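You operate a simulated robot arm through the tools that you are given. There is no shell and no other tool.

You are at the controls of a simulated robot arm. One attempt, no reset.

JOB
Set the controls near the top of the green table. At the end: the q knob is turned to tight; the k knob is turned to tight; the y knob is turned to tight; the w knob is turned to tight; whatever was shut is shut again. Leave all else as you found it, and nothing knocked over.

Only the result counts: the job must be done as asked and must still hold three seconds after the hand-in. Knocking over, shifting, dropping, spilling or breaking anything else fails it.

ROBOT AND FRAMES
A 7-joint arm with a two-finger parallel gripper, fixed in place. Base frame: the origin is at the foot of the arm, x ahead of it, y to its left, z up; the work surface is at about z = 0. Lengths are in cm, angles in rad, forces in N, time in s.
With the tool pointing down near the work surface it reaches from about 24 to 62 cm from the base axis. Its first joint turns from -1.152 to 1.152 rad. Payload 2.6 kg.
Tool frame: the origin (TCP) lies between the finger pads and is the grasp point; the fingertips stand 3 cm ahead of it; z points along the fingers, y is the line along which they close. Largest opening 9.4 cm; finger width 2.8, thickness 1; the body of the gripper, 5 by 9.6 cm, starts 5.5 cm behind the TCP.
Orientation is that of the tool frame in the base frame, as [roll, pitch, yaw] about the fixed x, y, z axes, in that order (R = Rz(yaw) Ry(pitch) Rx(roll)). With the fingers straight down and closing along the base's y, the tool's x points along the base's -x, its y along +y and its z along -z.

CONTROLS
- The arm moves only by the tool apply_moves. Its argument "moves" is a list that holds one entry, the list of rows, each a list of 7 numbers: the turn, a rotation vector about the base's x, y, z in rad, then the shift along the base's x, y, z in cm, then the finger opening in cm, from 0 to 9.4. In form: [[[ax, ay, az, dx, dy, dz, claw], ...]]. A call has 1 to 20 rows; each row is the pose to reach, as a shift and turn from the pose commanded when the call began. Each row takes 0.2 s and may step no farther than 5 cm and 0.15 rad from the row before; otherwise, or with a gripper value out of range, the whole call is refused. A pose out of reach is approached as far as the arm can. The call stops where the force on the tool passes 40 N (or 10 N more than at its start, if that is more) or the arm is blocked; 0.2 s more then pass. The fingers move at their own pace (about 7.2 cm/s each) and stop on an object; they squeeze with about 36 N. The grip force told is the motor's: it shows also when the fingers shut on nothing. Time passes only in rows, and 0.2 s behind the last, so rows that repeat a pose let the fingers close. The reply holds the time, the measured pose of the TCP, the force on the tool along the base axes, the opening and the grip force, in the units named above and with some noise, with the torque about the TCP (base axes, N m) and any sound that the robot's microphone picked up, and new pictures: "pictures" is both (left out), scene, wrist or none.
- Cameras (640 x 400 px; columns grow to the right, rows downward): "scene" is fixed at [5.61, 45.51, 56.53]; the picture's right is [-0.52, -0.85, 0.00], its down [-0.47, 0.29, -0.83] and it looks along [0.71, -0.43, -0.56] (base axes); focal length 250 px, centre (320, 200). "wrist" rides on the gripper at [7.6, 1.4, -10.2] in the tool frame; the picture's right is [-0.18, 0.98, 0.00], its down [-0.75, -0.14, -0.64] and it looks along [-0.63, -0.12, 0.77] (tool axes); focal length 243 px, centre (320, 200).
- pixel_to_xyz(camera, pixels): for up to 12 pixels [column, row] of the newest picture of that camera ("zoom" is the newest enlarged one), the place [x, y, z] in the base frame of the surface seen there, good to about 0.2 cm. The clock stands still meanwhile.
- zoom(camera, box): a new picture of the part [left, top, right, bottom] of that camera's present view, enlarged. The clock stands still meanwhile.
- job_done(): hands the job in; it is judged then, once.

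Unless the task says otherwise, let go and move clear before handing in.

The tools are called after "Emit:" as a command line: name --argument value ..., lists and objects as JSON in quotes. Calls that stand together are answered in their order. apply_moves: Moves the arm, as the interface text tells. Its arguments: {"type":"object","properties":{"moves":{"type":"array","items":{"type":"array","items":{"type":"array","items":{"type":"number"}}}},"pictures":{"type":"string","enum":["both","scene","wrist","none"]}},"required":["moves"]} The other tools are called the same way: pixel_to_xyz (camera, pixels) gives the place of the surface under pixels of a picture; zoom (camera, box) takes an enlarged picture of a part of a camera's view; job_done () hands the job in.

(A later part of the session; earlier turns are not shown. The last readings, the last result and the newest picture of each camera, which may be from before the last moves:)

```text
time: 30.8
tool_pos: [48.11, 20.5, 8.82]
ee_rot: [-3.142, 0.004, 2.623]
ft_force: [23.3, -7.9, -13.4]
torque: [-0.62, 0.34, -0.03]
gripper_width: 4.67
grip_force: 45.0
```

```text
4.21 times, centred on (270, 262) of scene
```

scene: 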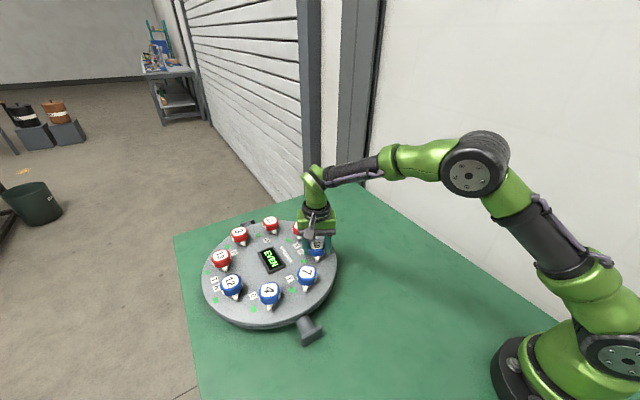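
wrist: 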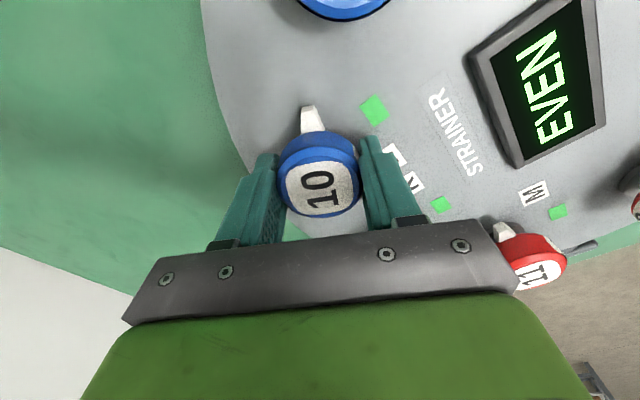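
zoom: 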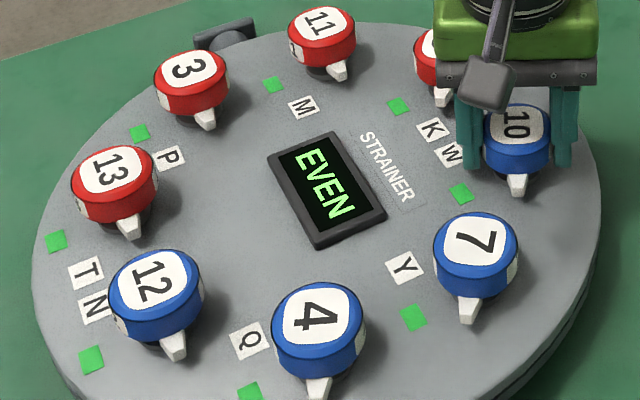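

All four knobs are now at about 0.52 rad and the display reads EVEN in both views. While holding W I'll ease off the 23 N side load by shifting +0.15 in x and continue W toward 1.05 rad.

Emit:
apply_moves --moves '[[[0, 0, 0, 0.08, 0, 0, 4.2], [0, 0, 0, 0.16, 0, 0.05, 4.2], [0, 0, -0.08, 0.16, 0, 0.05, 4.2]]]' --pictures "wrist"

```text
time: 31.6
tool_pos: [48.25, 20.45, 8.96]
ee_rot: [-3.139, 0.001, 2.542]
ft_force: [4.4, -14.9, -12.7]
torque: [0.48, -1.49, 0.01]
gripper_width: 4.69
grip_force: 44.5
```

wrist: 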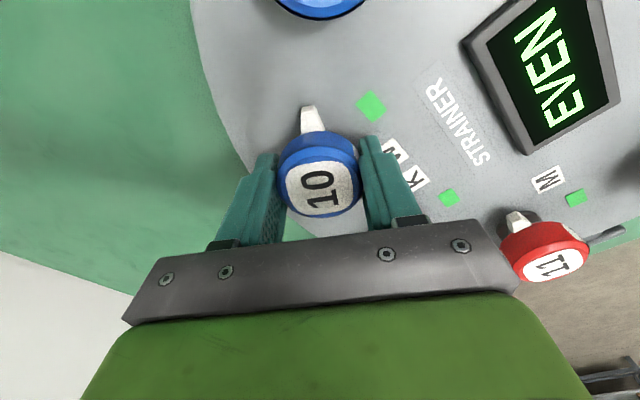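

The side load dropped as expected (x force is 4.4 N), and the display still says EVEN in the wrist view. I'll continue W to about 1.05 rad in total.

Emit:
apply_moves --moves '[[[0, 0, -0.08, 0, -0.08, 0, 4.2], [0, 0, -0.17, 0, -0.08, 0, 4.2], [0, 0, -0.26, 0, -0.08, 0, 4.2], [0, 0, -0.35, 0, -0.08, 0, 4.2], [0, 0, -0.45, 0, -0.08, 0, 4.2], [0, 0, -0.45, 0, -0.08, 0, 4.2]]]' --pictures "both"

Emit:
zoom --camera "scene" --box '[200, 215, 340, 310]'

```text
time: 32.8
tool_pos: [48.24, 20.49, 8.93]
ee_rot: [-3.141, 0.003, 2.103]
ft_force: [4.1, 1.0, -2.9]
torque: [-0.21, 0.78, -0.02]
gripper_width: 4.71
grip_force: 45.7
stopped in row 6: the force on the tool passed its limit at 40 N (the readings are from after the stop); the commanded pose is now the measured one
```

scene: 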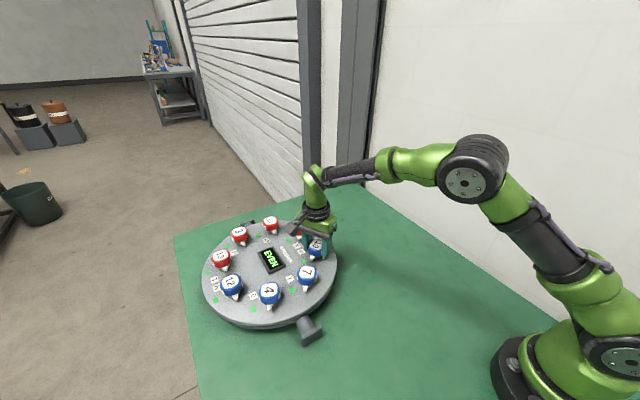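
wrist: 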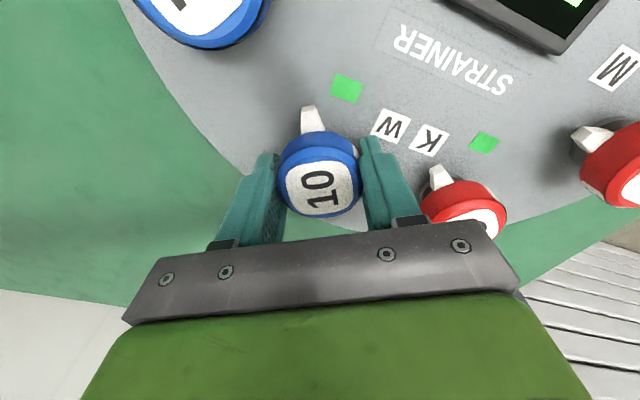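

```text
4.21 times, centred on (270, 262) of scene
```

zoom: 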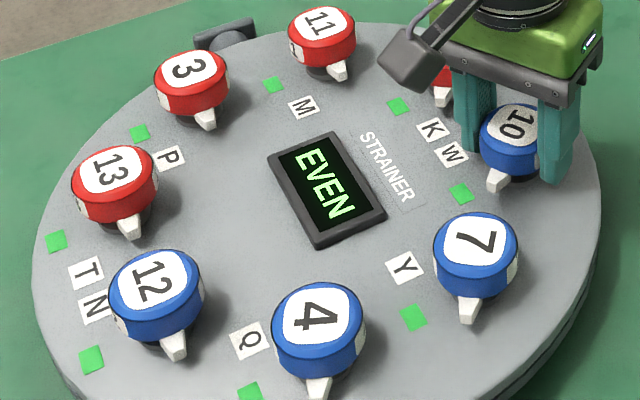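

W is now at about 1.04 rad and the display still reads EVEN. The stop was just a brief force peak (forces are now about 5 N). I'll release W, rise and hover over K with the outward lean.

Emit:
apply_moves --moves '[[[0, 0, 0, 0, 0, 0, 5.5], [0, 0, 0, 0, 0, 0, 6.4], [0, 0, 0, 0, 0, 0, 6.4], [0, 0, 0, 0, 0, 2.5, 6.4], [0, 0, 0, 0, 0, 5, 6.4], [0.0018, -0.0227, 0.1296, 0.5, 0, 7, 7.0], [0.0037, -0.0454, 0.2593, 3, 0, 7, 7.0], [0.0055, -0.0681, 0.3889, 5.5, 0, 7, 7.0], [0.0073, -0.0908, 0.5185, 8, -0.05, 7, 7.0], [0.0073, -0.0908, 0.5185, 9.41, -0.09, 6.5, 7.0], [0.0073, -0.0908, 0.5185, 9.41, -0.09, 6.5, 7.0]]]'

```text
time: 35.2
tool_pos: [57.67, 20.27, 15.35]
ee_rot: [3.073, 0.06, 2.622]
ft_force: [-0.3, -0.2, 0.1]
torque: [0.02, 0.02, -0.02]
gripper_width: 6.99
grip_force: 0.2
```

scene: 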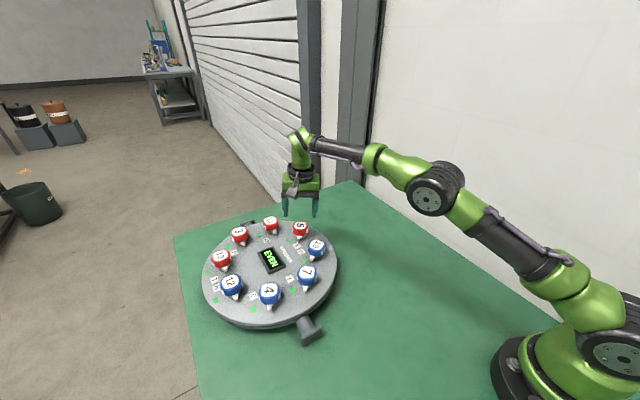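
wrist: 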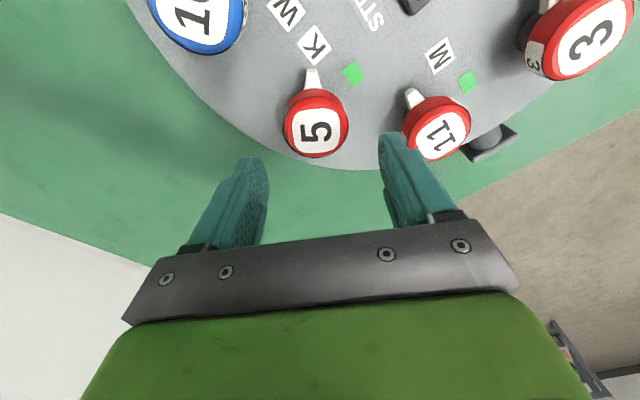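

K is aligned at (316, 125) with the tool at (57.67, 20.27). I'll descend, grip, and turn K another 0.52 rad.

Emit:
apply_moves --moves '[[[0, 0, 0, 0, 0.1, -2, 7.0], [0, 0, 0, 0, 0.1, -4, 7.0], [0, 0, 0, 0, 0.1, -5.6, 7.0], [0, 0, 0, 0, 0.1, -6.45, 7.0], [0, 0, 0, 0, 0.1, -6.45, 5.5], [0, 0, 0, 0, 0.1, -6.45, 4.2], [0, 0, 0, 0, 0.1, -6.45, 4.2], [0.0068, 0.0024, -0.08, 0, 0.1, -6.45, 4.2], [0.0136, 0.0048, -0.159, 0, 0.1, -6.45, 4.2], [0.0221, 0.0078, -0.259, 0, 0.1, -6.45, 4.2], [0.0306, 0.0108, -0.359, 0, 0.1, -6.45, 4.2], [0.0391, 0.0138, -0.458, 0, 0.1, -6.45, 4.2], [0.0442, 0.0156, -0.518, 0, 0.1, -6.45, 4.2], [0.0442, 0.0156, -0.518, 0, 0.1, -6.45, 4.2]]]'

Emit:
zoom --camera "scene" --box '[200, 215, 340, 310]'

```text
time: 38.1
tool_pos: [57.61, 20.47, 8.8]
ee_rot: [3.048, 0.021, 2.113]
ft_force: [6.4, 3.3, -1.5]
torque: [-0.23, 0.92, 0.0]
gripper_width: 4.81
grip_force: 45.6
stopped in row 14: the force on the tool passed its limit at 42 N (the readings are from after the stop); the commanded pose is now the measured one
```

scene: 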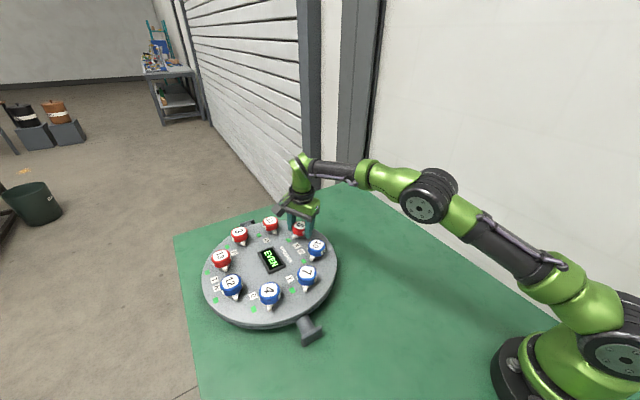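
wrist: 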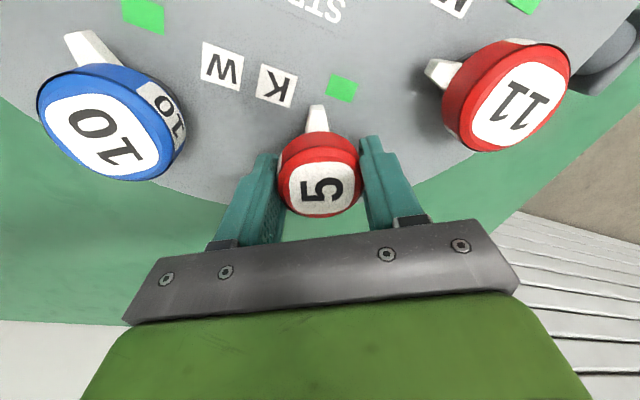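

```text
4.21 times, centred on (270, 262) of scene
```

zoom: 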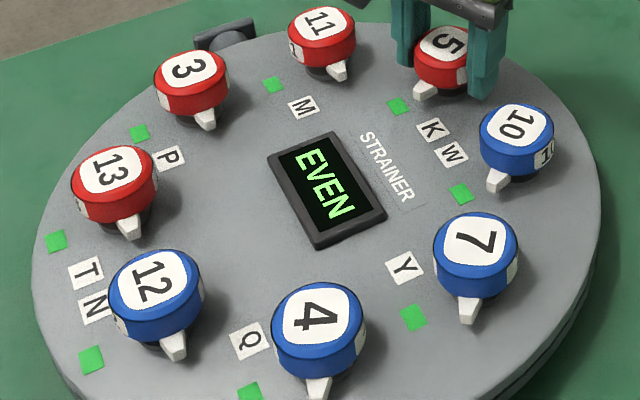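

K is at about 1.03 rad, and the display still reads EVEN. Next I'll release K and move to Y at its current pointer angle.

Emit:
apply_moves --moves '[[[0, 0, 0, 0, 0, 0, 5.5], [0, 0, 0, 0, 0, 0, 6.6], [0, 0, 0, 0, 0, 0, 6.6], [0, 0, 0, 0, 0, 2.5, 6.6], [0, 0, 0, 0, 0, 5, 6.6], [-0.0129, 0.0188, 0.1289, -1, 0.4, 7.5, 7.0], [-0.0257, 0.0376, 0.2578, -4, 1.7, 8, 7.0], [-0.0386, 0.0563, 0.3867, -7.5, 3.1, 8, 7.0], [-0.0514, 0.0751, 0.5155, -11, 4.6, 8, 7.0], [-0.0514, 0.0751, 0.5155, -14, 5.8, 8, 7.0], [-0.0514, 0.0751, 0.5155, -16.21, 6.68, 7, 7.0], [-0.0514, 0.0751, 0.5155, -16.21, 6.68, 6.5, 7.0]]]'

```text
time: 40.7
tool_pos: [41.44, 27.09, 15.07]
ee_rot: [3.137, 0.003, 2.631]
ft_force: [-0.1, 0.3, 0.3]
torque: [0.01, 0.02, 0.02]
gripper_width: 6.98
grip_force: 0.1
```

scene: 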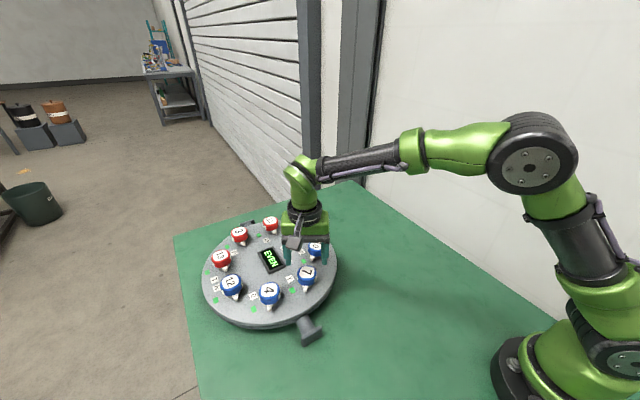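
wrist: 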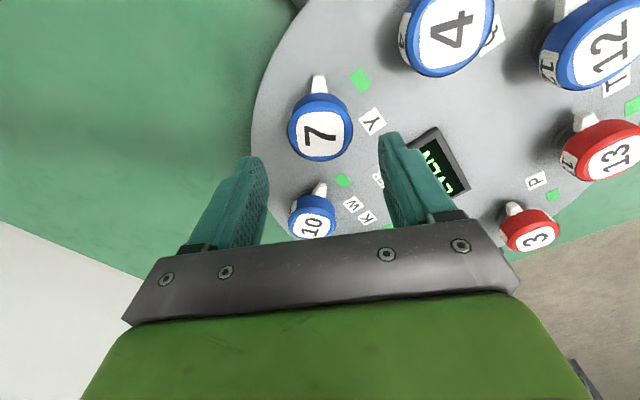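

Y is aligned at (320, 125) and its pointer matches the tool's yaw. I'll turn Y another 0.52 rad.

Emit:
apply_moves --moves '[[[0, 0, 0, 0, 0.06, -2, 7.0], [0, 0, 0, 0, 0.06, -4, 7.0], [0, 0, 0, 0, 0.06, -5.4, 7.0], [0, 0, 0, 0, 0.06, -6.15, 7.0], [0, 0, 0, 0, 0.06, -6.15, 5.5], [0, 0, 0, 0, 0.06, -6.15, 4.2], [0, 0, 0, 0, 0.06, -6.15, 4.2], [0, 0, -0.08, 0, 0.06, -6.15, 4.2], [0, 0, -0.16, 0, 0.06, -6.15, 4.2], [0, 0, -0.26, 0, 0.06, -6.15, 4.2], [0, 0, -0.36, 0, 0.06, -6.15, 4.2], [0, 0, -0.46, 0, 0.06, -6.15, 4.2], [0, 0, -0.53, 0, 0.06, -6.15, 4.2], [0, 0, -0.53, 0, 0.06, -6.15, 4.2]]]'

Emit:
zoom --camera "scene" --box '[200, 215, 340, 310]'

```text
time: 43.7
tool_pos: [41.37, 27.13, 9.23]
ee_rot: [3.138, 0.004, 2.094]
ft_force: [-1.9, -9.1, 5.3]
torque: [0.08, 1.09, 0.02]
gripper_width: 4.62
grip_force: 45.3
```

scene: 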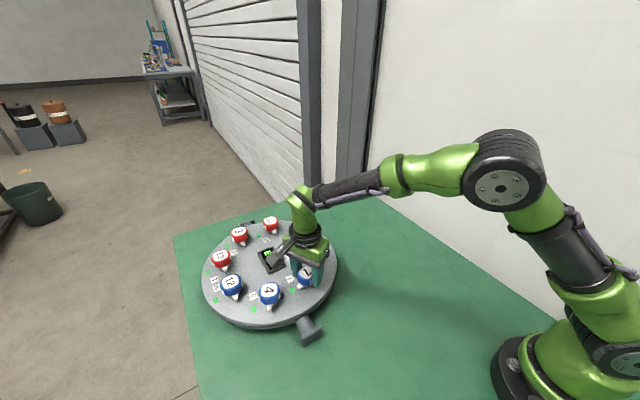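
wrist: 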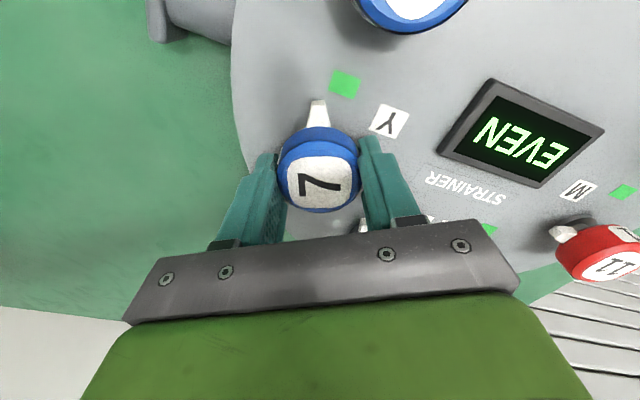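

```text
4.21 times, centred on (270, 262) of scene
```

zoom: 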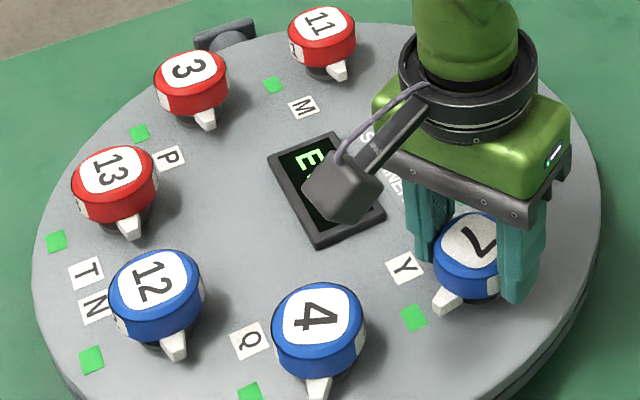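

Y is at about 1.05 rad and the display still shows EVEN. I'll release Y and move to Q at its current angle.

Emit:
apply_moves --moves '[[[0, 0, 0, 0, 0, 0, 5.5], [0, 0, 0, 0, 0, 0, 6.6], [0, 0, 0, 0, 0, 0, 6.6], [0, 0, 0, 0, 0, 2.5, 6.6], [0, 0, 0, 0, 0, 5, 6.6], [0, 0, 0.13, 0, 1, 6.5, 7.0], [0, 0, 0.26, 0, 3.5, 6.5, 7.0], [0, 0, 0.39, 0, 6, 6.5, 7.0], [0, 0, 0.524, 0, 8.5, 6.5, 7.0], [0, 0, 0.524, 0, 9.65, 6, 7.0], [0, 0, 0.524, 0, 9.65, 6, 7.0]]]'

```text
time: 46.1
tool_pos: [41.58, 37.07, 15.17]
ee_rot: [3.138, 0.003, 2.624]
ft_force: [0.2, 0.6, 0.1]
torque: [0.0, 0.04, -0.01]
gripper_width: 7.02
grip_force: 0.1
```

scene: 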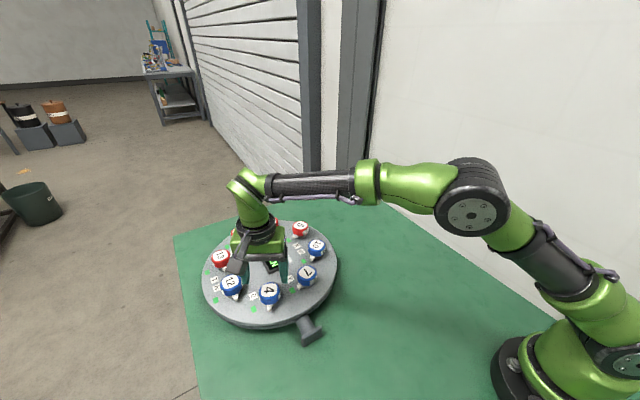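
wrist: 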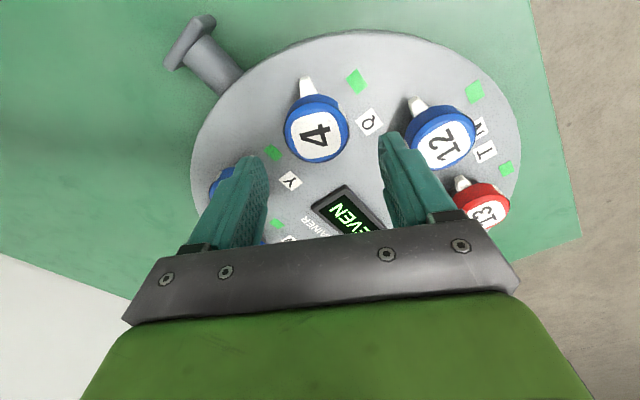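

The TCP is at (41.58, 37.07), slightly off Q's centre at about (41.4, 36.8), and the image agrees (316, 125). I'll correct that, grip Q and turn another 0.52 rad.

Emit:
apply_moves --moves '[[[0, 0, 0, -0.18, -0.27, -2, 7.0], [0, 0, 0, -0.18, -0.27, -4, 7.0], [0, 0, 0, -0.18, -0.27, -5.5, 7.0], [0, 0, 0, -0.18, -0.27, -6.25, 7.0], [0, 0, 0, -0.18, -0.27, -6.25, 5.5], [0, 0, 0, -0.18, -0.27, -6.25, 4.2], [0, 0, 0, -0.18, -0.27, -6.25, 4.2], [0, 0, -0.08, -0.18, -0.27, -6.25, 4.2], [0, 0, -0.16, -0.18, -0.27, -6.25, 4.2], [0, 0, -0.26, -0.18, -0.27, -6.25, 4.2], [0, 0, -0.36, -0.18, -0.27, -6.25, 4.2], [0, 0, -0.46, -0.18, -0.27, -6.25, 4.2], [0, 0, -0.53, -0.18, -0.27, -6.25, 4.2], [0, 0, -0.53, -0.18, -0.27, -6.25, 4.2]]]'

Emit:
zoom --camera "scene" --box '[200, 215, 340, 310]'

```text
time: 49.1
tool_pos: [41.21, 36.58, 9.09]
ee_rot: [3.136, 0.002, 2.091]
ft_force: [13.4, 15.7, -7.4]
torque: [-0.16, 0.08, 0.02]
gripper_width: 5.29
grip_force: 9.5
```

scene: 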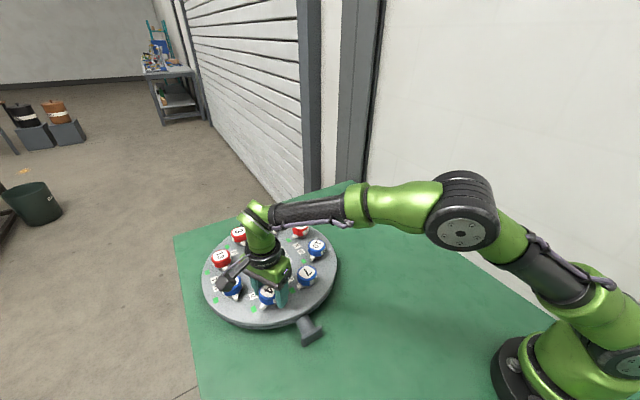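
wrist: 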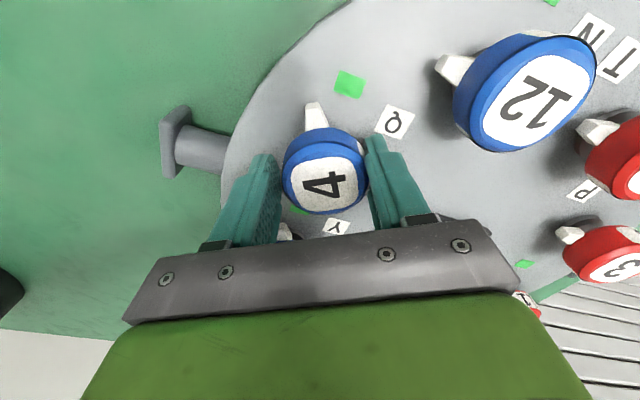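

```text
4.21 times, centred on (270, 262) of scene
```

zoom: 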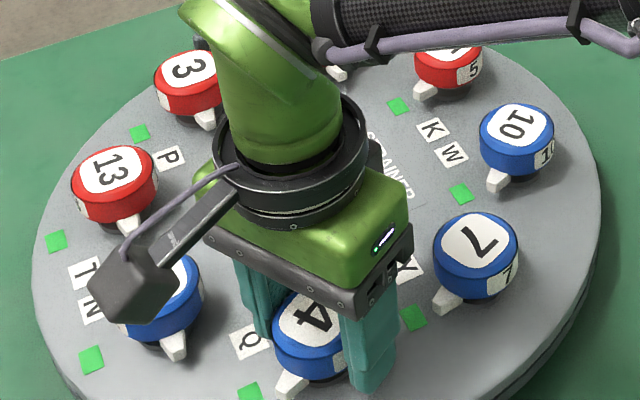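

Q turned to about 1.05 rad, but the gripper reads 5.29 cm at only 9.5 N, so the grip may have changed. I'll hold still briefly and re-read.

Emit:
apply_moves --moves '[[[0, 0, 0, 0, 0, 0, 4.2], [0, 0, 0, 0, 0, 0, 4.2]]]' --pictures "wrist"

Emit:
zoom --camera "wrist" --box '[220, 70, 440, 240]'

```text
time: 49.7
tool_pos: [41.1, 36.62, 9.06]
ee_rot: [3.136, 0.002, 2.09]
ft_force: [12.8, 16.3, -5.8]
torque: [-0.08, 0.1, 0.01]
gripper_width: 5.31
grip_force: 9.5
```

wrist: 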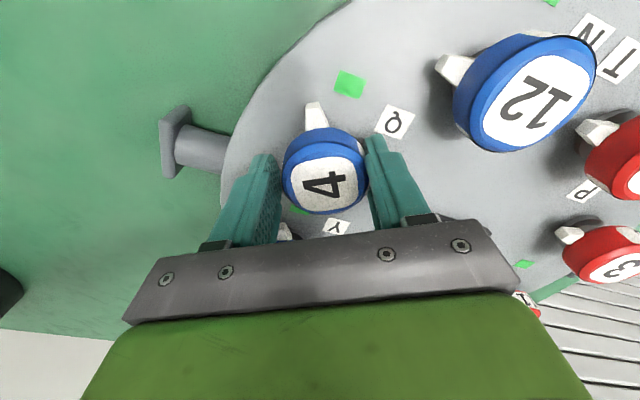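

```text
2.35 times, centred on (330, 155) of wrist
```

zoom: 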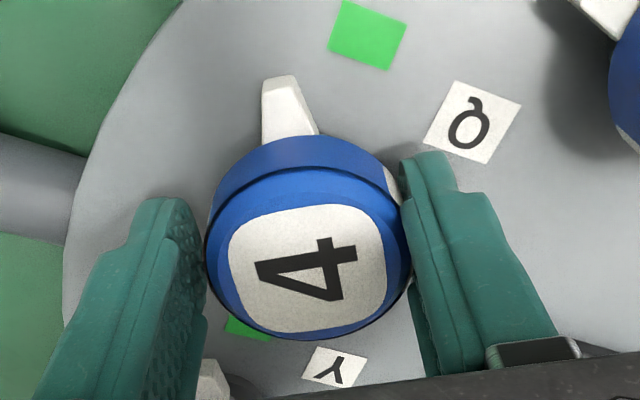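

The tool sits about 0.35 cm off-centre, so only one finger is pressing (force on the tool is (+13, +16) N). My last correction used an unsettled reading. I'll re-centre by (+0.3, +0.2) so both fingers grip.

Emit:
apply_moves --moves '[[[0, 0, 0, 0.1, 0.07, 0, 4.2], [0, 0, 0, 0.2, 0.14, 0, 4.2], [0, 0, 0, 0.3, 0.2, -0.05, 4.2], [0, 0, 0, 0.3, 0.2, -0.1, 4.2], [0, 0, 0, 0.3, 0.2, -0.1, 4.2]]]' --pictures "wrist"

```text
time: 50.9
tool_pos: [41.38, 36.77, 9.07]
ee_rot: [3.139, 0.001, 2.091]
ft_force: [-6.6, 0.6, 16.5]
torque: [-0.15, 0.74, -0.02]
gripper_width: 4.69
grip_force: 44.8
```

wrist: 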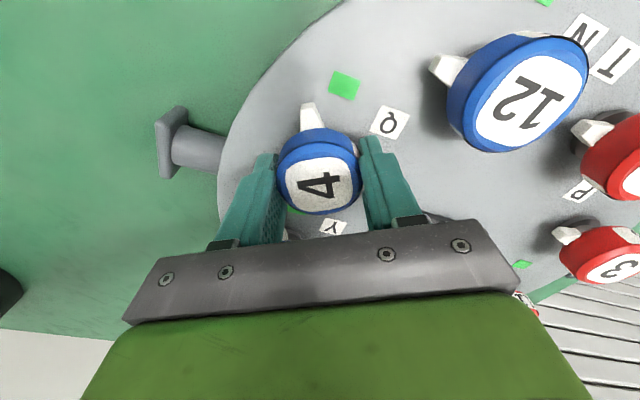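

The grip on Q is solid again (4.69 cm, 45 N) and centred at (41.38, 36.77). I'll turn Q the rest of the way toward its green mark at (343, 85).

Emit:
apply_moves --moves '[[[0, 0, -0.08, 0, 0, -0.1, 4.2], [0, 0, -0.16, 0, 0, -0.15, 4.2], [0, 0, -0.24, 0, 0, -0.15, 4.2], [0, 0, -0.32, 0, 0, -0.15, 4.2], [0, 0, -0.4, 0, 0, -0.15, 4.2], [0, 0, -0.48, 0, 0, -0.15, 4.2], [0, 0, -0.52, 0, 0, -0.15, 4.2], [0, 0, -0.52, 0, 0, -0.15, 4.2]]]' --pictures "both"

```text
time: 51.4
tool_pos: [41.37, 36.84, 9.0]
ee_rot: [3.14, 0.001, 1.982]
ft_force: [-2.7, -2.7, 2.9]
torque: [0.01, -0.11, 0.0]
gripper_width: 4.69
grip_force: 45.3
stopped in row 2: the force on the tool passed its limit at 43 N (the readings are from after the stop); the commanded pose is now the measured one
```

scene: 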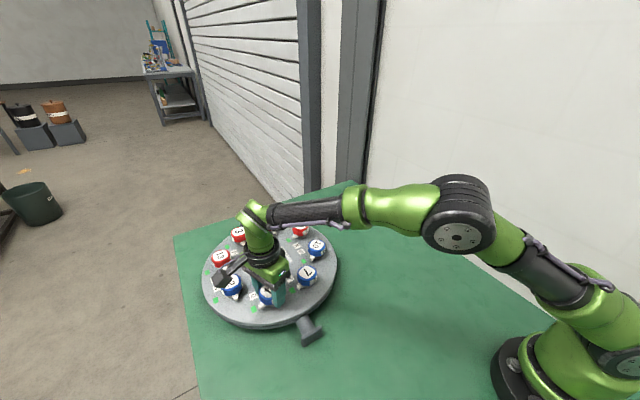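
wrist: 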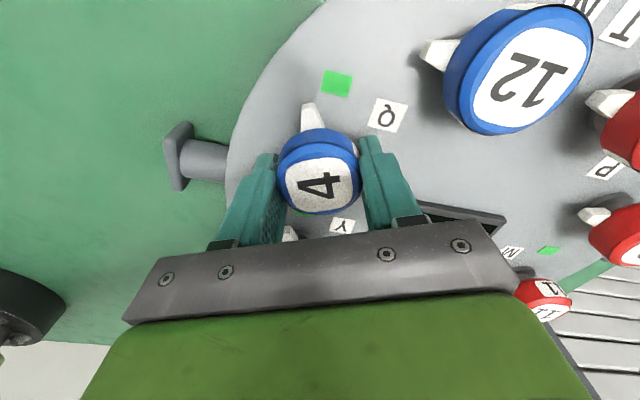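

The stop was a force peak from the downward nudge; forces are now near zero and yaw is 1.982. I'll continue turning Q gently without any vertical shift.

Emit:
apply_moves --moves '[[[0, 0, -0.06, 0, 0, 0, 4.2], [0, 0, -0.12, 0, 0, 0, 4.2], [0, 0, -0.18, 0, 0, 0, 4.2], [0, 0, -0.24, 0, 0, 0, 4.2], [0, 0, -0.3, 0, 0, 0, 4.2], [0, 0, -0.36, 0, 0, 0, 4.2], [0, 0, -0.41, 0, 0, 0, 4.2], [0, 0, -0.41, 0, 0, 0, 4.2]]]' --pictures "both"

```text
time: 53.2
tool_pos: [41.47, 36.68, 9.02]
ee_rot: [3.141, 0.001, 1.571]
ft_force: [-6.0, -3.0, 2.8]
torque: [-0.45, -0.71, 0.15]
gripper_width: 4.7
grip_force: 44.9
```

scene: 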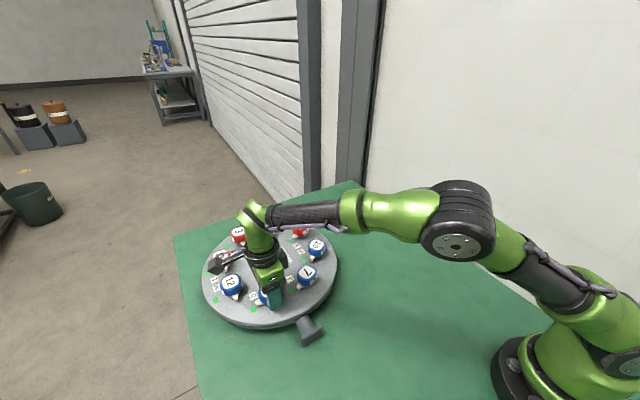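
wrist: 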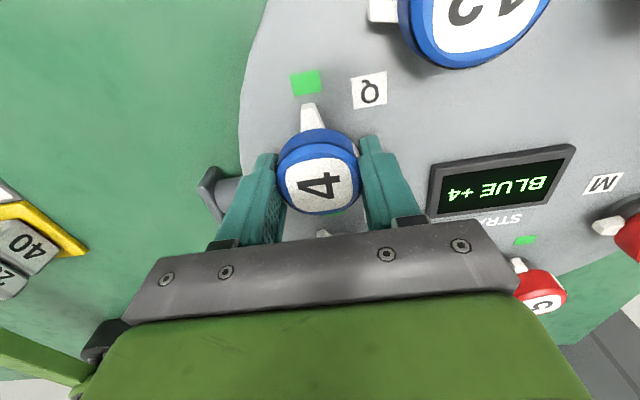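

The display now reads "BLUE +4", now that Q (blue, number 4) has reached its mark. It looks like a balance readout of blue against red. I'll zoom in to confirm the text and the pointer alignment.

Emit:
zoom --camera "wrist" --box '[260, 60, 600, 240]'

Emit:
zoom --camera "scene" --box '[200, 215, 340, 310]'

```text
1.88 times, centred on (430, 150) of wrist
```

zoom: 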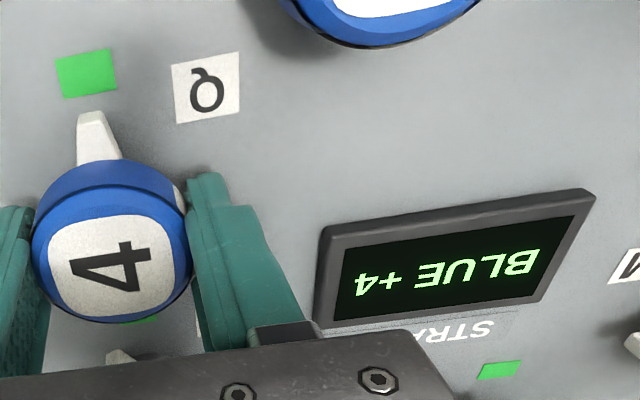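

```text
4.21 times, centred on (270, 262) of scene
```

zoom: 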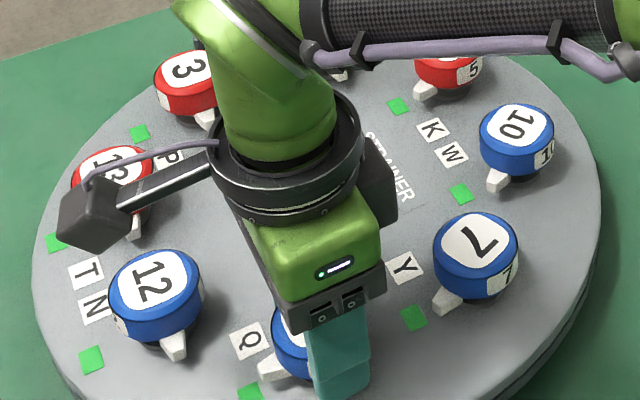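

Q's pointer is on its green mark and the display says "BLUE +4". I'll release Q and next go to K (red 5), which keeps the imbalance small.

Emit:
apply_moves --moves '[[[0, 0, 0, 0, 0, 0, 5.5], [0, 0, 0, 0, 0, 0, 6.5], [0, 0, 0, 0, 0, 0, 6.5], [0, 0, 0, 0, 0, 2.5, 6.5], [0, 0, 0, 0, 0, 5, 6.5], [0.0016, -0.0227, 0.1349, 1, -1, 7, 7.0], [0.0032, -0.0454, 0.2698, 3.5, -3.5, 7.5, 7.0], [0.0048, -0.0681, 0.4046, 6, -6, 7.5, 7.0], [0.0064, -0.0909, 0.5395, 8.5, -8.5, 7.5, 7.0], [0.0064, -0.0909, 0.5395, 11, -11, 7.5, 7.0], [0.0064, -0.0909, 0.5395, 13.5, -13.6, 7.5, 7.0], [0.0064, -0.0909, 0.5395, 16.0, -16.1, 7, 7.0], [0.0064, -0.0909, 0.5395, 16.26, -16.4, 6.5, 7.0], [0.0064, -0.0909, 0.5395, 16.26, -16.4, 6.5, 7.0], [0.0064, -0.0909, 0.5395, 16.26, -16.4, 6.5, 7.0]]]'

Emit:
zoom --camera "scene" --box '[200, 215, 340, 310]'

```text
time: 56.4
tool_pos: [57.59, 20.36, 15.39]
ee_rot: [3.052, 0.019, 2.11]
ft_force: [1.7, -0.2, -0.4]
torque: [-0.01, 0.0, -0.02]
gripper_width: 7.0
grip_force: 0.0
```

scene: 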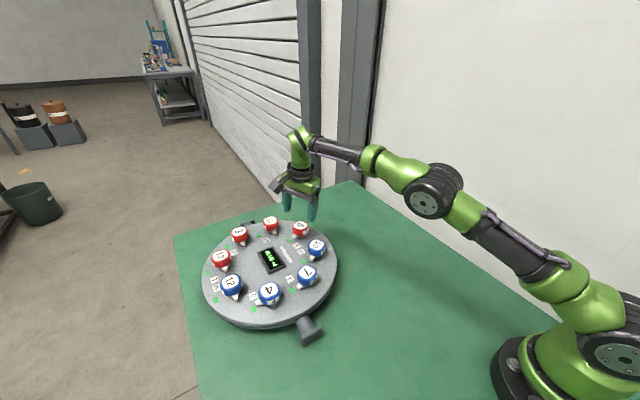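
wrist: 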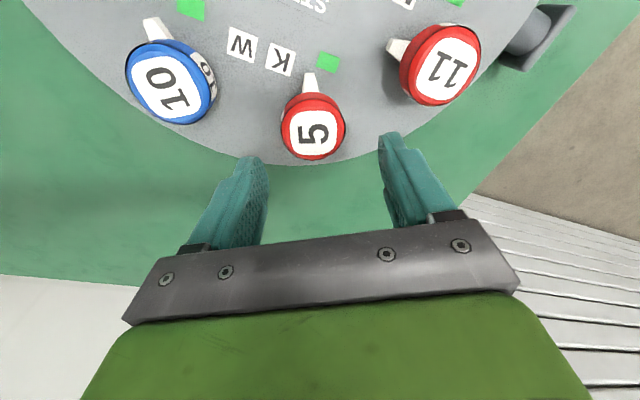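

```text
4.21 times, centred on (270, 262) of scene
```

zoom: 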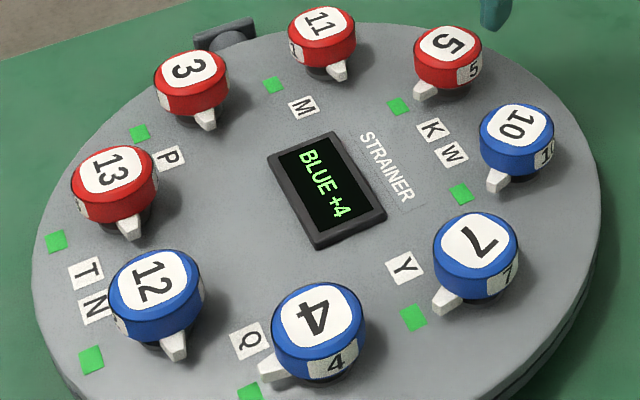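

Q stays tight and the display reads BLUE +4. The tool is centred over K at its pointer angle, so I'll descend and grip K.

Emit:
apply_moves --moves '[[[0, 0, 0, 0, 0.05, -2, 7.0], [0, 0, 0, 0, 0.05, -4, 7.0], [0, 0, 0, 0, 0.05, -5.6, 7.0], [0, 0, 0, 0, 0.05, -6.45, 7.0], [0, 0, 0, 0, 0.05, -6.45, 5.5], [0, 0, 0, 0, 0.05, -6.45, 4.2], [0, 0, 0, 0, 0.05, -6.45, 4.2], [0, 0, 0, 0, 0.05, -6.45, 4.2]]]'

```text
time: 58.2
tool_pos: [57.8, 20.31, 9.01]
ee_rot: [3.056, 0.018, 2.107]
ft_force: [-12.4, -4.9, 4.0]
torque: [-0.38, 0.95, 0.03]
gripper_width: 4.76
grip_force: 45.1
```

scene: 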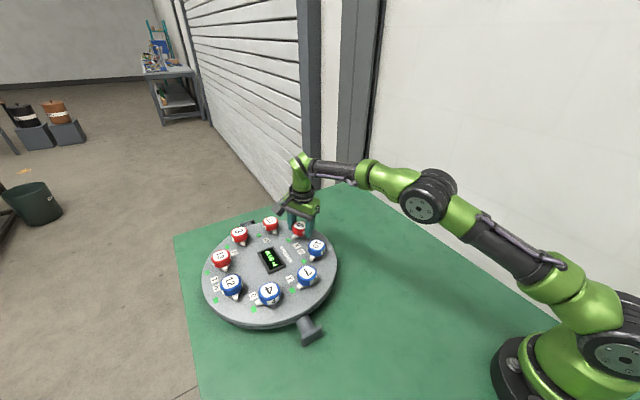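
wrist: 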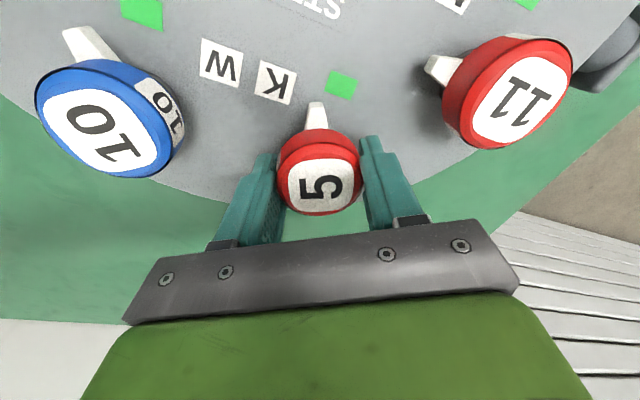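

K is gripped well at 4.76 cm and 45 N. I'll turn it the remaining 0.54 rad to its mark.

Emit:
apply_moves --moves '[[[0, 0, 0, -0.08, -0.03, 0, 4.2], [0.0051, 0.0018, -0.06, -0.08, -0.03, 0, 4.2], [0.0111, 0.0039, -0.13, -0.08, -0.03, 0, 4.2], [0.017, 0.006, -0.2, -0.08, -0.03, 0, 4.2], [0.023, 0.0081, -0.27, -0.08, -0.03, 0, 4.2], [0.029, 0.0102, -0.34, -0.08, -0.03, 0, 4.2], [0.035, 0.0123, -0.41, -0.08, -0.03, 0, 4.2], [0.0408, 0.0144, -0.478, -0.08, -0.03, 0, 4.2], [0.0456, 0.0161, -0.535, -0.08, -0.03, 0, 4.2], [0.0456, 0.0161, -0.535, -0.08, -0.03, 0, 4.2]]]'

Emit:
zoom --camera "scene" --box '[200, 215, 340, 310]'

```text
time: 59.2
tool_pos: [57.71, 20.39, 8.89]
ee_rot: [3.045, 0.005, 1.914]
ft_force: [7.9, 2.5, -2.8]
torque: [-0.38, 0.93, -0.04]
gripper_width: 4.81
grip_force: 45.0
stopped in row 5: the force on the tool passed its limit at 42 N (the readings are from after the stop); the commanded pose is now the measured one
```

scene: 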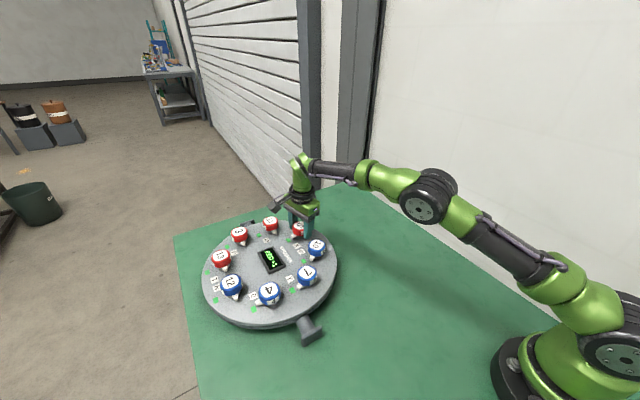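
wrist: 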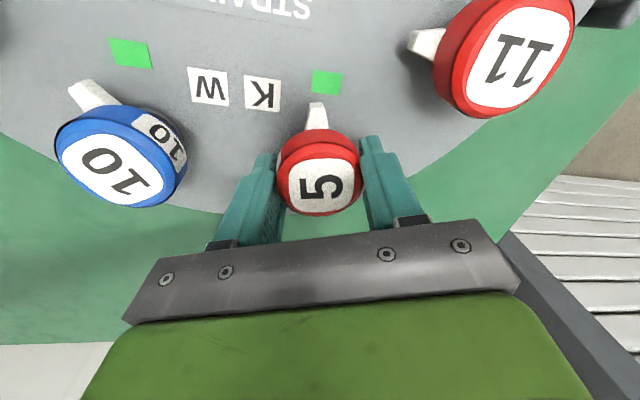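

```text
4.21 times, centred on (270, 262) of scene
```

zoom: 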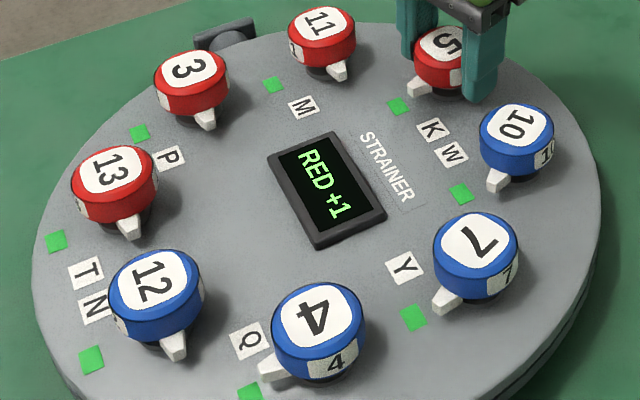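

The display now says "RED +1" (4 blue against 5 red), which confirms the balance reading. K is at about 1.23 rad, so I'll continue it to its mark.

Emit:
apply_moves --moves '[[[0.0043, 0.0015, -0.05, 0, 0, 0, 4.2], [0.0085, 0.003, -0.1, 0, 0, 0, 4.2], [0.0128, 0.0045, -0.15, 0, 0, 0, 4.2], [0.017, 0.006, -0.2, 0, 0, 0, 4.2], [0.0213, 0.0075, -0.25, 0, 0, 0, 4.2], [0.0255, 0.009, -0.3, 0, 0, 0, 4.2], [0.0289, 0.0102, -0.34, 0, 0, 0, 4.2], [0.0289, 0.0102, -0.34, 0, 0, 0, 4.2]]]'

Emit:
zoom --camera "wrist" --box '[220, 60, 440, 240]'

```text
time: 61.0
tool_pos: [57.61, 20.45, 8.94]
ee_rot: [3.051, -0.026, 1.575]
ft_force: [6.6, 6.5, -1.3]
torque: [-0.49, 1.0, 1.42]
gripper_width: 4.82
grip_force: 45.1
```

scene: 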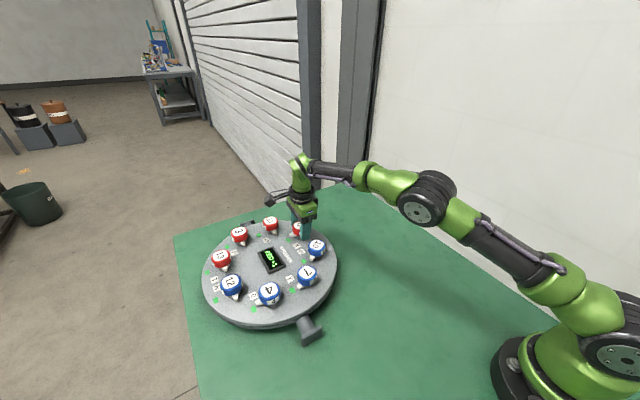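
wrist: 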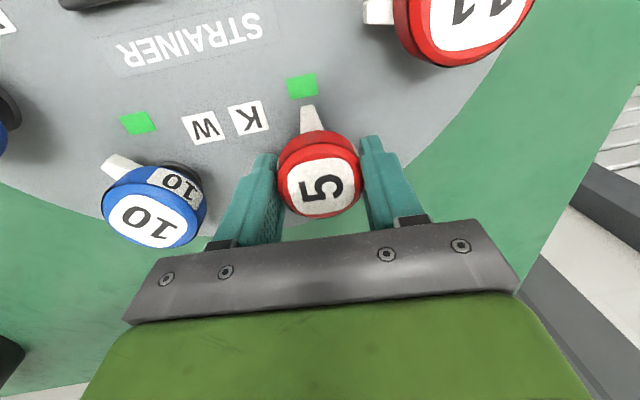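

```text
2.22 times, centred on (330, 150) of wrist
```

zoom: 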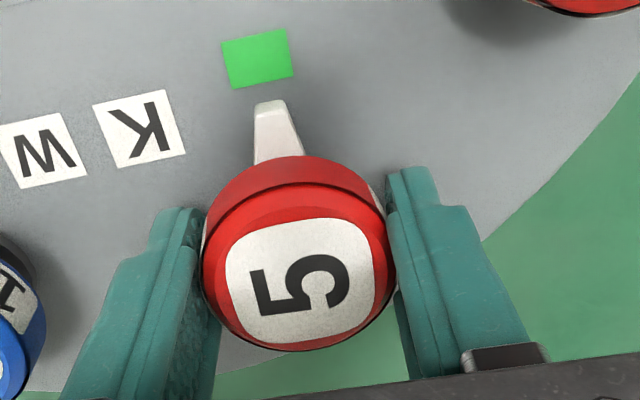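

K's pointer is on its green mark and the 1.42 Nm torque shows it has reached its end stop. I'll release K and move to Y (blue 7).

Emit:
apply_moves --moves '[[[0, 0, 0, 0, 0, 0, 5.5], [0, 0, 0, 0, 0, 0, 6.4], [0, 0, 0, 0, 0, 0, 6.4], [0, 0, 0, 0, 0, 2.5, 6.4], [0, 0, 0, 0, 0, 5, 6.4], [-0.0129, 0.0188, 0.1299, -1, 0.4, 7.5, 7.0], [-0.0257, 0.0376, 0.2598, -4, 1.7, 8, 7.0], [-0.0386, 0.0563, 0.3897, -7.5, 3.1, 8, 7.0], [-0.0514, 0.0751, 0.5196, -11, 4.6, 8, 7.0], [-0.0514, 0.0751, 0.5196, -14, 5.8, 8, 7.0], [-0.0514, 0.0751, 0.5196, -16.3, 6.74, 7, 7.0], [-0.0514, 0.0751, 0.5196, -16.3, 6.74, 6.5, 7.0], [-0.0514, 0.0751, 0.5196, -16.3, 6.74, 6.5, 7.0], [-0.0514, 0.0751, 0.5196, -16.3, 6.74, 6.5, 7.0]]]'

Emit:
zoom --camera "scene" --box '[200, 215, 340, 310]'

```text
time: 64.0
tool_pos: [41.36, 27.21, 15.32]
ee_rot: [3.137, 0.003, 2.094]
ft_force: [-0.4, 0.3, -0.2]
torque: [0.0, 0.0, 0.02]
gripper_width: 7.03
grip_force: 0.0
```

scene: 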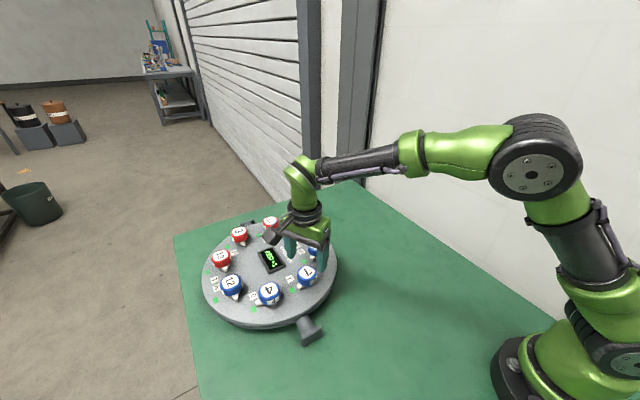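
wrist: 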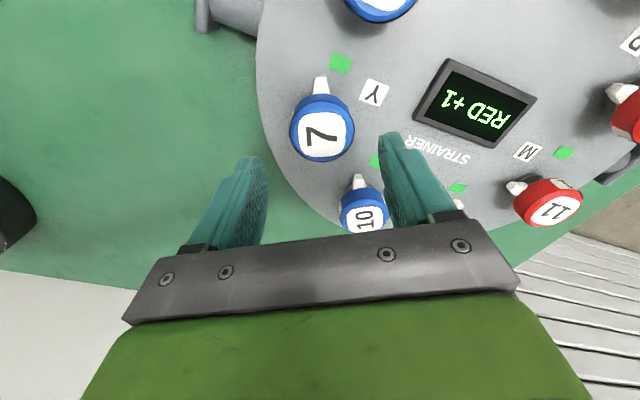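

```text
4.21 times, centred on (270, 262) of scene
```

zoom: 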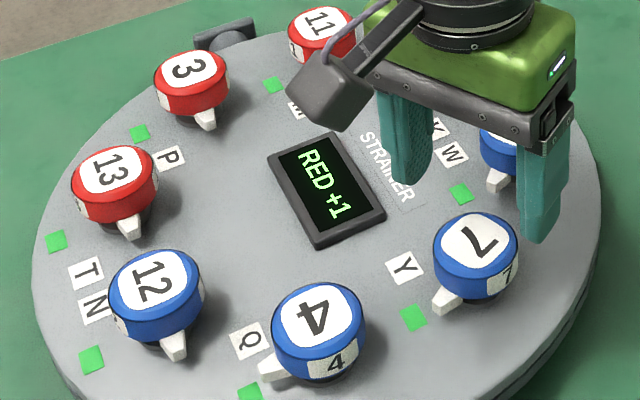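

Y is aligned at (321, 127) and the display reads RED +1. I'll descend and grip Y.

Emit:
apply_moves --moves '[[[0, 0, 0, 0.03, -0.04, -2, 7.0], [0, 0, 0, 0.03, -0.04, -4, 7.0], [0, 0, 0, 0.03, -0.04, -5.6, 7.0], [0, 0, 0, 0.03, -0.04, -6.4, 7.0], [0, 0, 0, 0.03, -0.04, -6.4, 5.5], [0, 0, 0, 0.03, -0.04, -6.4, 4.2], [0, 0, 0, 0.03, -0.04, -6.4, 4.2], [0, 0, 0, 0.03, -0.04, -6.4, 4.2]]]' --pictures "wrist"

```text
time: 65.8
tool_pos: [41.26, 27.1, 8.78]
ee_rot: [3.135, 0.006, 2.093]
ft_force: [12.5, 6.9, -8.7]
torque: [-0.19, 0.12, -0.01]
gripper_width: 5.01
grip_force: 7.2
```

wrist: 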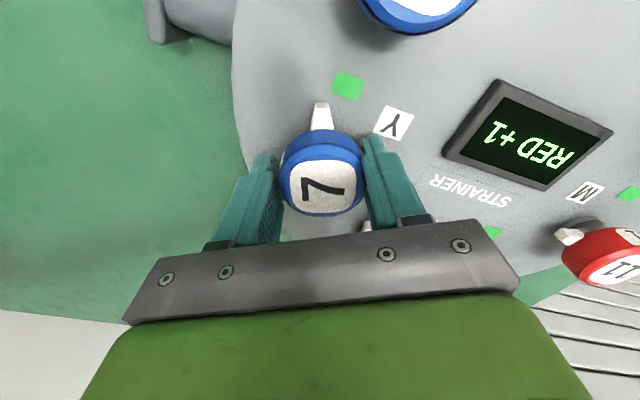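

Only one finger is pressing (5.01 cm, 7 N; force (+12.5, +6.9)). I'll re-centre by about (+0.17, +0.1).

Emit:
apply_moves --moves '[[[0, 0, 0, 0.09, 0.05, 0.03, 4.2], [0, 0, 0, 0.18, 0.1, 0.06, 4.2], [0, 0, 0, 0.18, 0.1, 0.06, 4.2], [0, 0, 0, 0.18, 0.1, 0.06, 4.2]]]' --pictures "none"

```text
time: 66.8
tool_pos: [41.47, 27.13, 9.14]
ee_rot: [3.137, 0.004, 2.094]
ft_force: [1.0, 3.4, -0.2]
torque: [-0.39, 0.72, 0.0]
gripper_width: 4.61
grip_force: 45.5
```

Both fingers now grip Y (4.61 cm, 45.5 N, forces near zero). I'll turn Y the remaining 0.52 rad.

Emit:
apply_moves --moves '[[[0, 0, -0.05, 0, 0, 0, 4.2], [0, 0, -0.11, 0, 0, 0, 4.2], [0, 0, -0.17, 0, 0, 0, 4.2], [0, 0, -0.23, 0, 0, 0, 4.2], [0, 0, -0.29, 0, 0, 0, 4.2], [0, 0, -0.35, 0, 0, 0, 4.2], [0, 0, -0.41, 0, 0, 0, 4.2], [0, 0, -0.47, 0, 0, 0, 4.2], [0, 0, -0.525, 0, 0, 0, 4.2], [0, 0, -0.525, 0, 0, 0, 4.2]]]'

Emit:
zoom --camera "wrist" --box '[240, 60, 600, 240]'

```text
time: 69.0
tool_pos: [41.5, 27.09, 9.0]
ee_rot: [3.141, 0.004, 1.567]
ft_force: [-25.1, 0.1, 5.3]
torque: [-0.09, 0.34, 1.13]
gripper_width: 4.67
grip_force: 45.1
```

scene: 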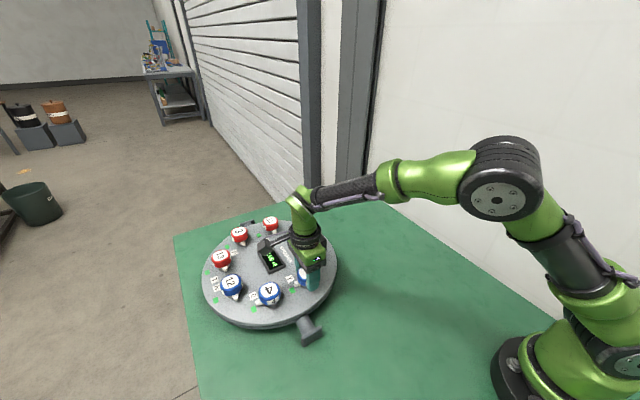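
wrist: 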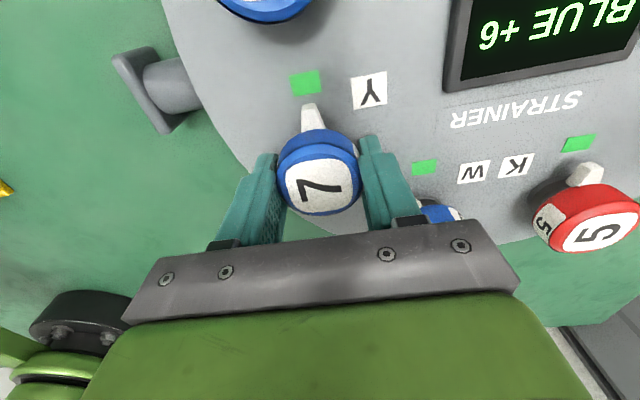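

```text
1.78 times, centred on (420, 150) of wrist
```

zoom: 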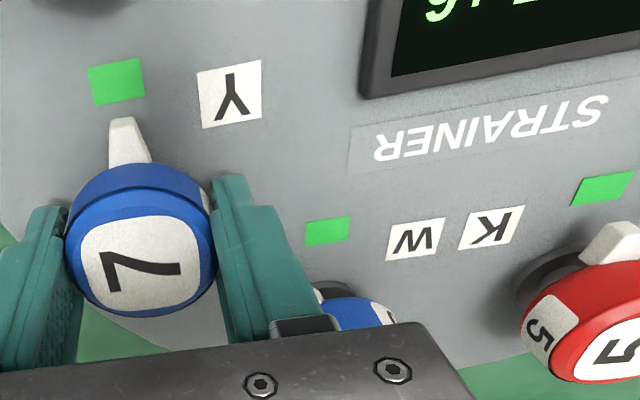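

The display reads "BLUE +6" and Y's pointer is on its mark against the stop (torque 1.13 Nm). I'll release Y and go to W (blue 10), the last one.

Emit:
apply_moves --moves '[[[0, 0, 0, 0, 0, 0, 5.5], [0, 0, 0, 0, 0, 0, 6.4], [0, 0, 0, 0, 0, 0, 6.4], [0, 0, 0, 0, 0, 2.5, 6.4], [0, 0, 0, 0, 0, 5, 6.4], [0, 0, 0.13, 1, -1, 6.5, 7.0], [0, 0, 0.26, 3, -3, 6.5, 7.0], [0, 0, 0.39, 5, -5, 6.5, 7.0], [0, 0, 0.532, 6.62, -6.72, 6.5, 7.0], [0, 0, 0.532, 6.62, -6.72, 6.2, 7.0], [0, 0, 0.532, 6.62, -6.72, 6.2, 7.0], [0, 0, 0.532, 6.62, -6.72, 6.2, 7.0]]]'

Emit:
zoom --camera "scene" --box '[200, 215, 340, 310]'

```text
time: 71.6
tool_pos: [47.95, 20.57, 15.2]
ee_rot: [3.137, 0.004, 2.1]
ft_force: [0.0, -0.1, 0.6]
torque: [-0.03, 0.05, -0.02]
gripper_width: 7.02
grip_force: 0.2
```

scene: 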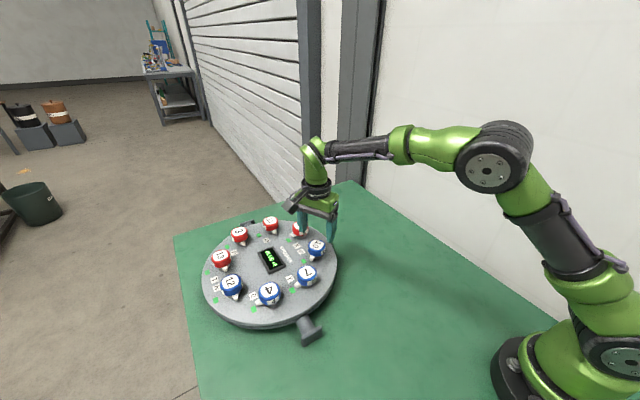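
wrist: 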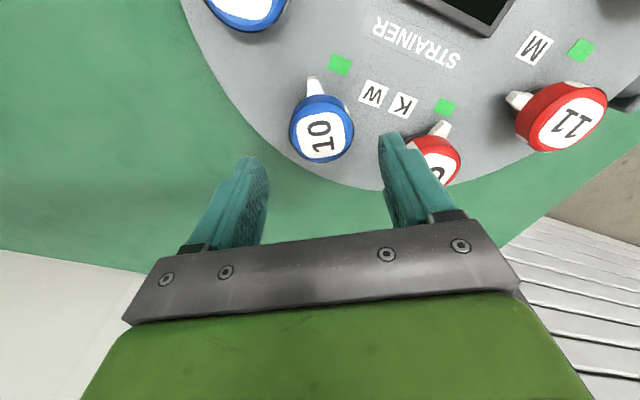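

```text
4.21 times, centred on (270, 262) of scene
```

zoom: 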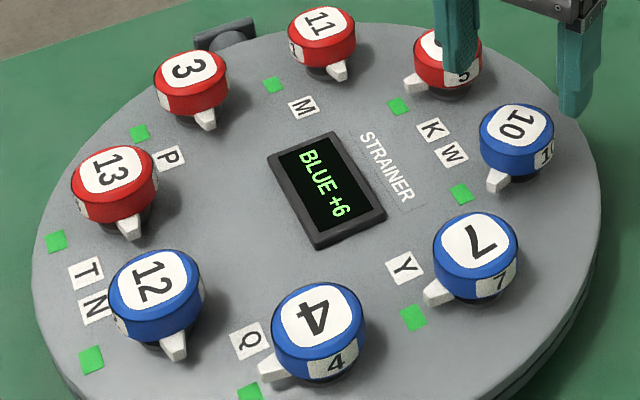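

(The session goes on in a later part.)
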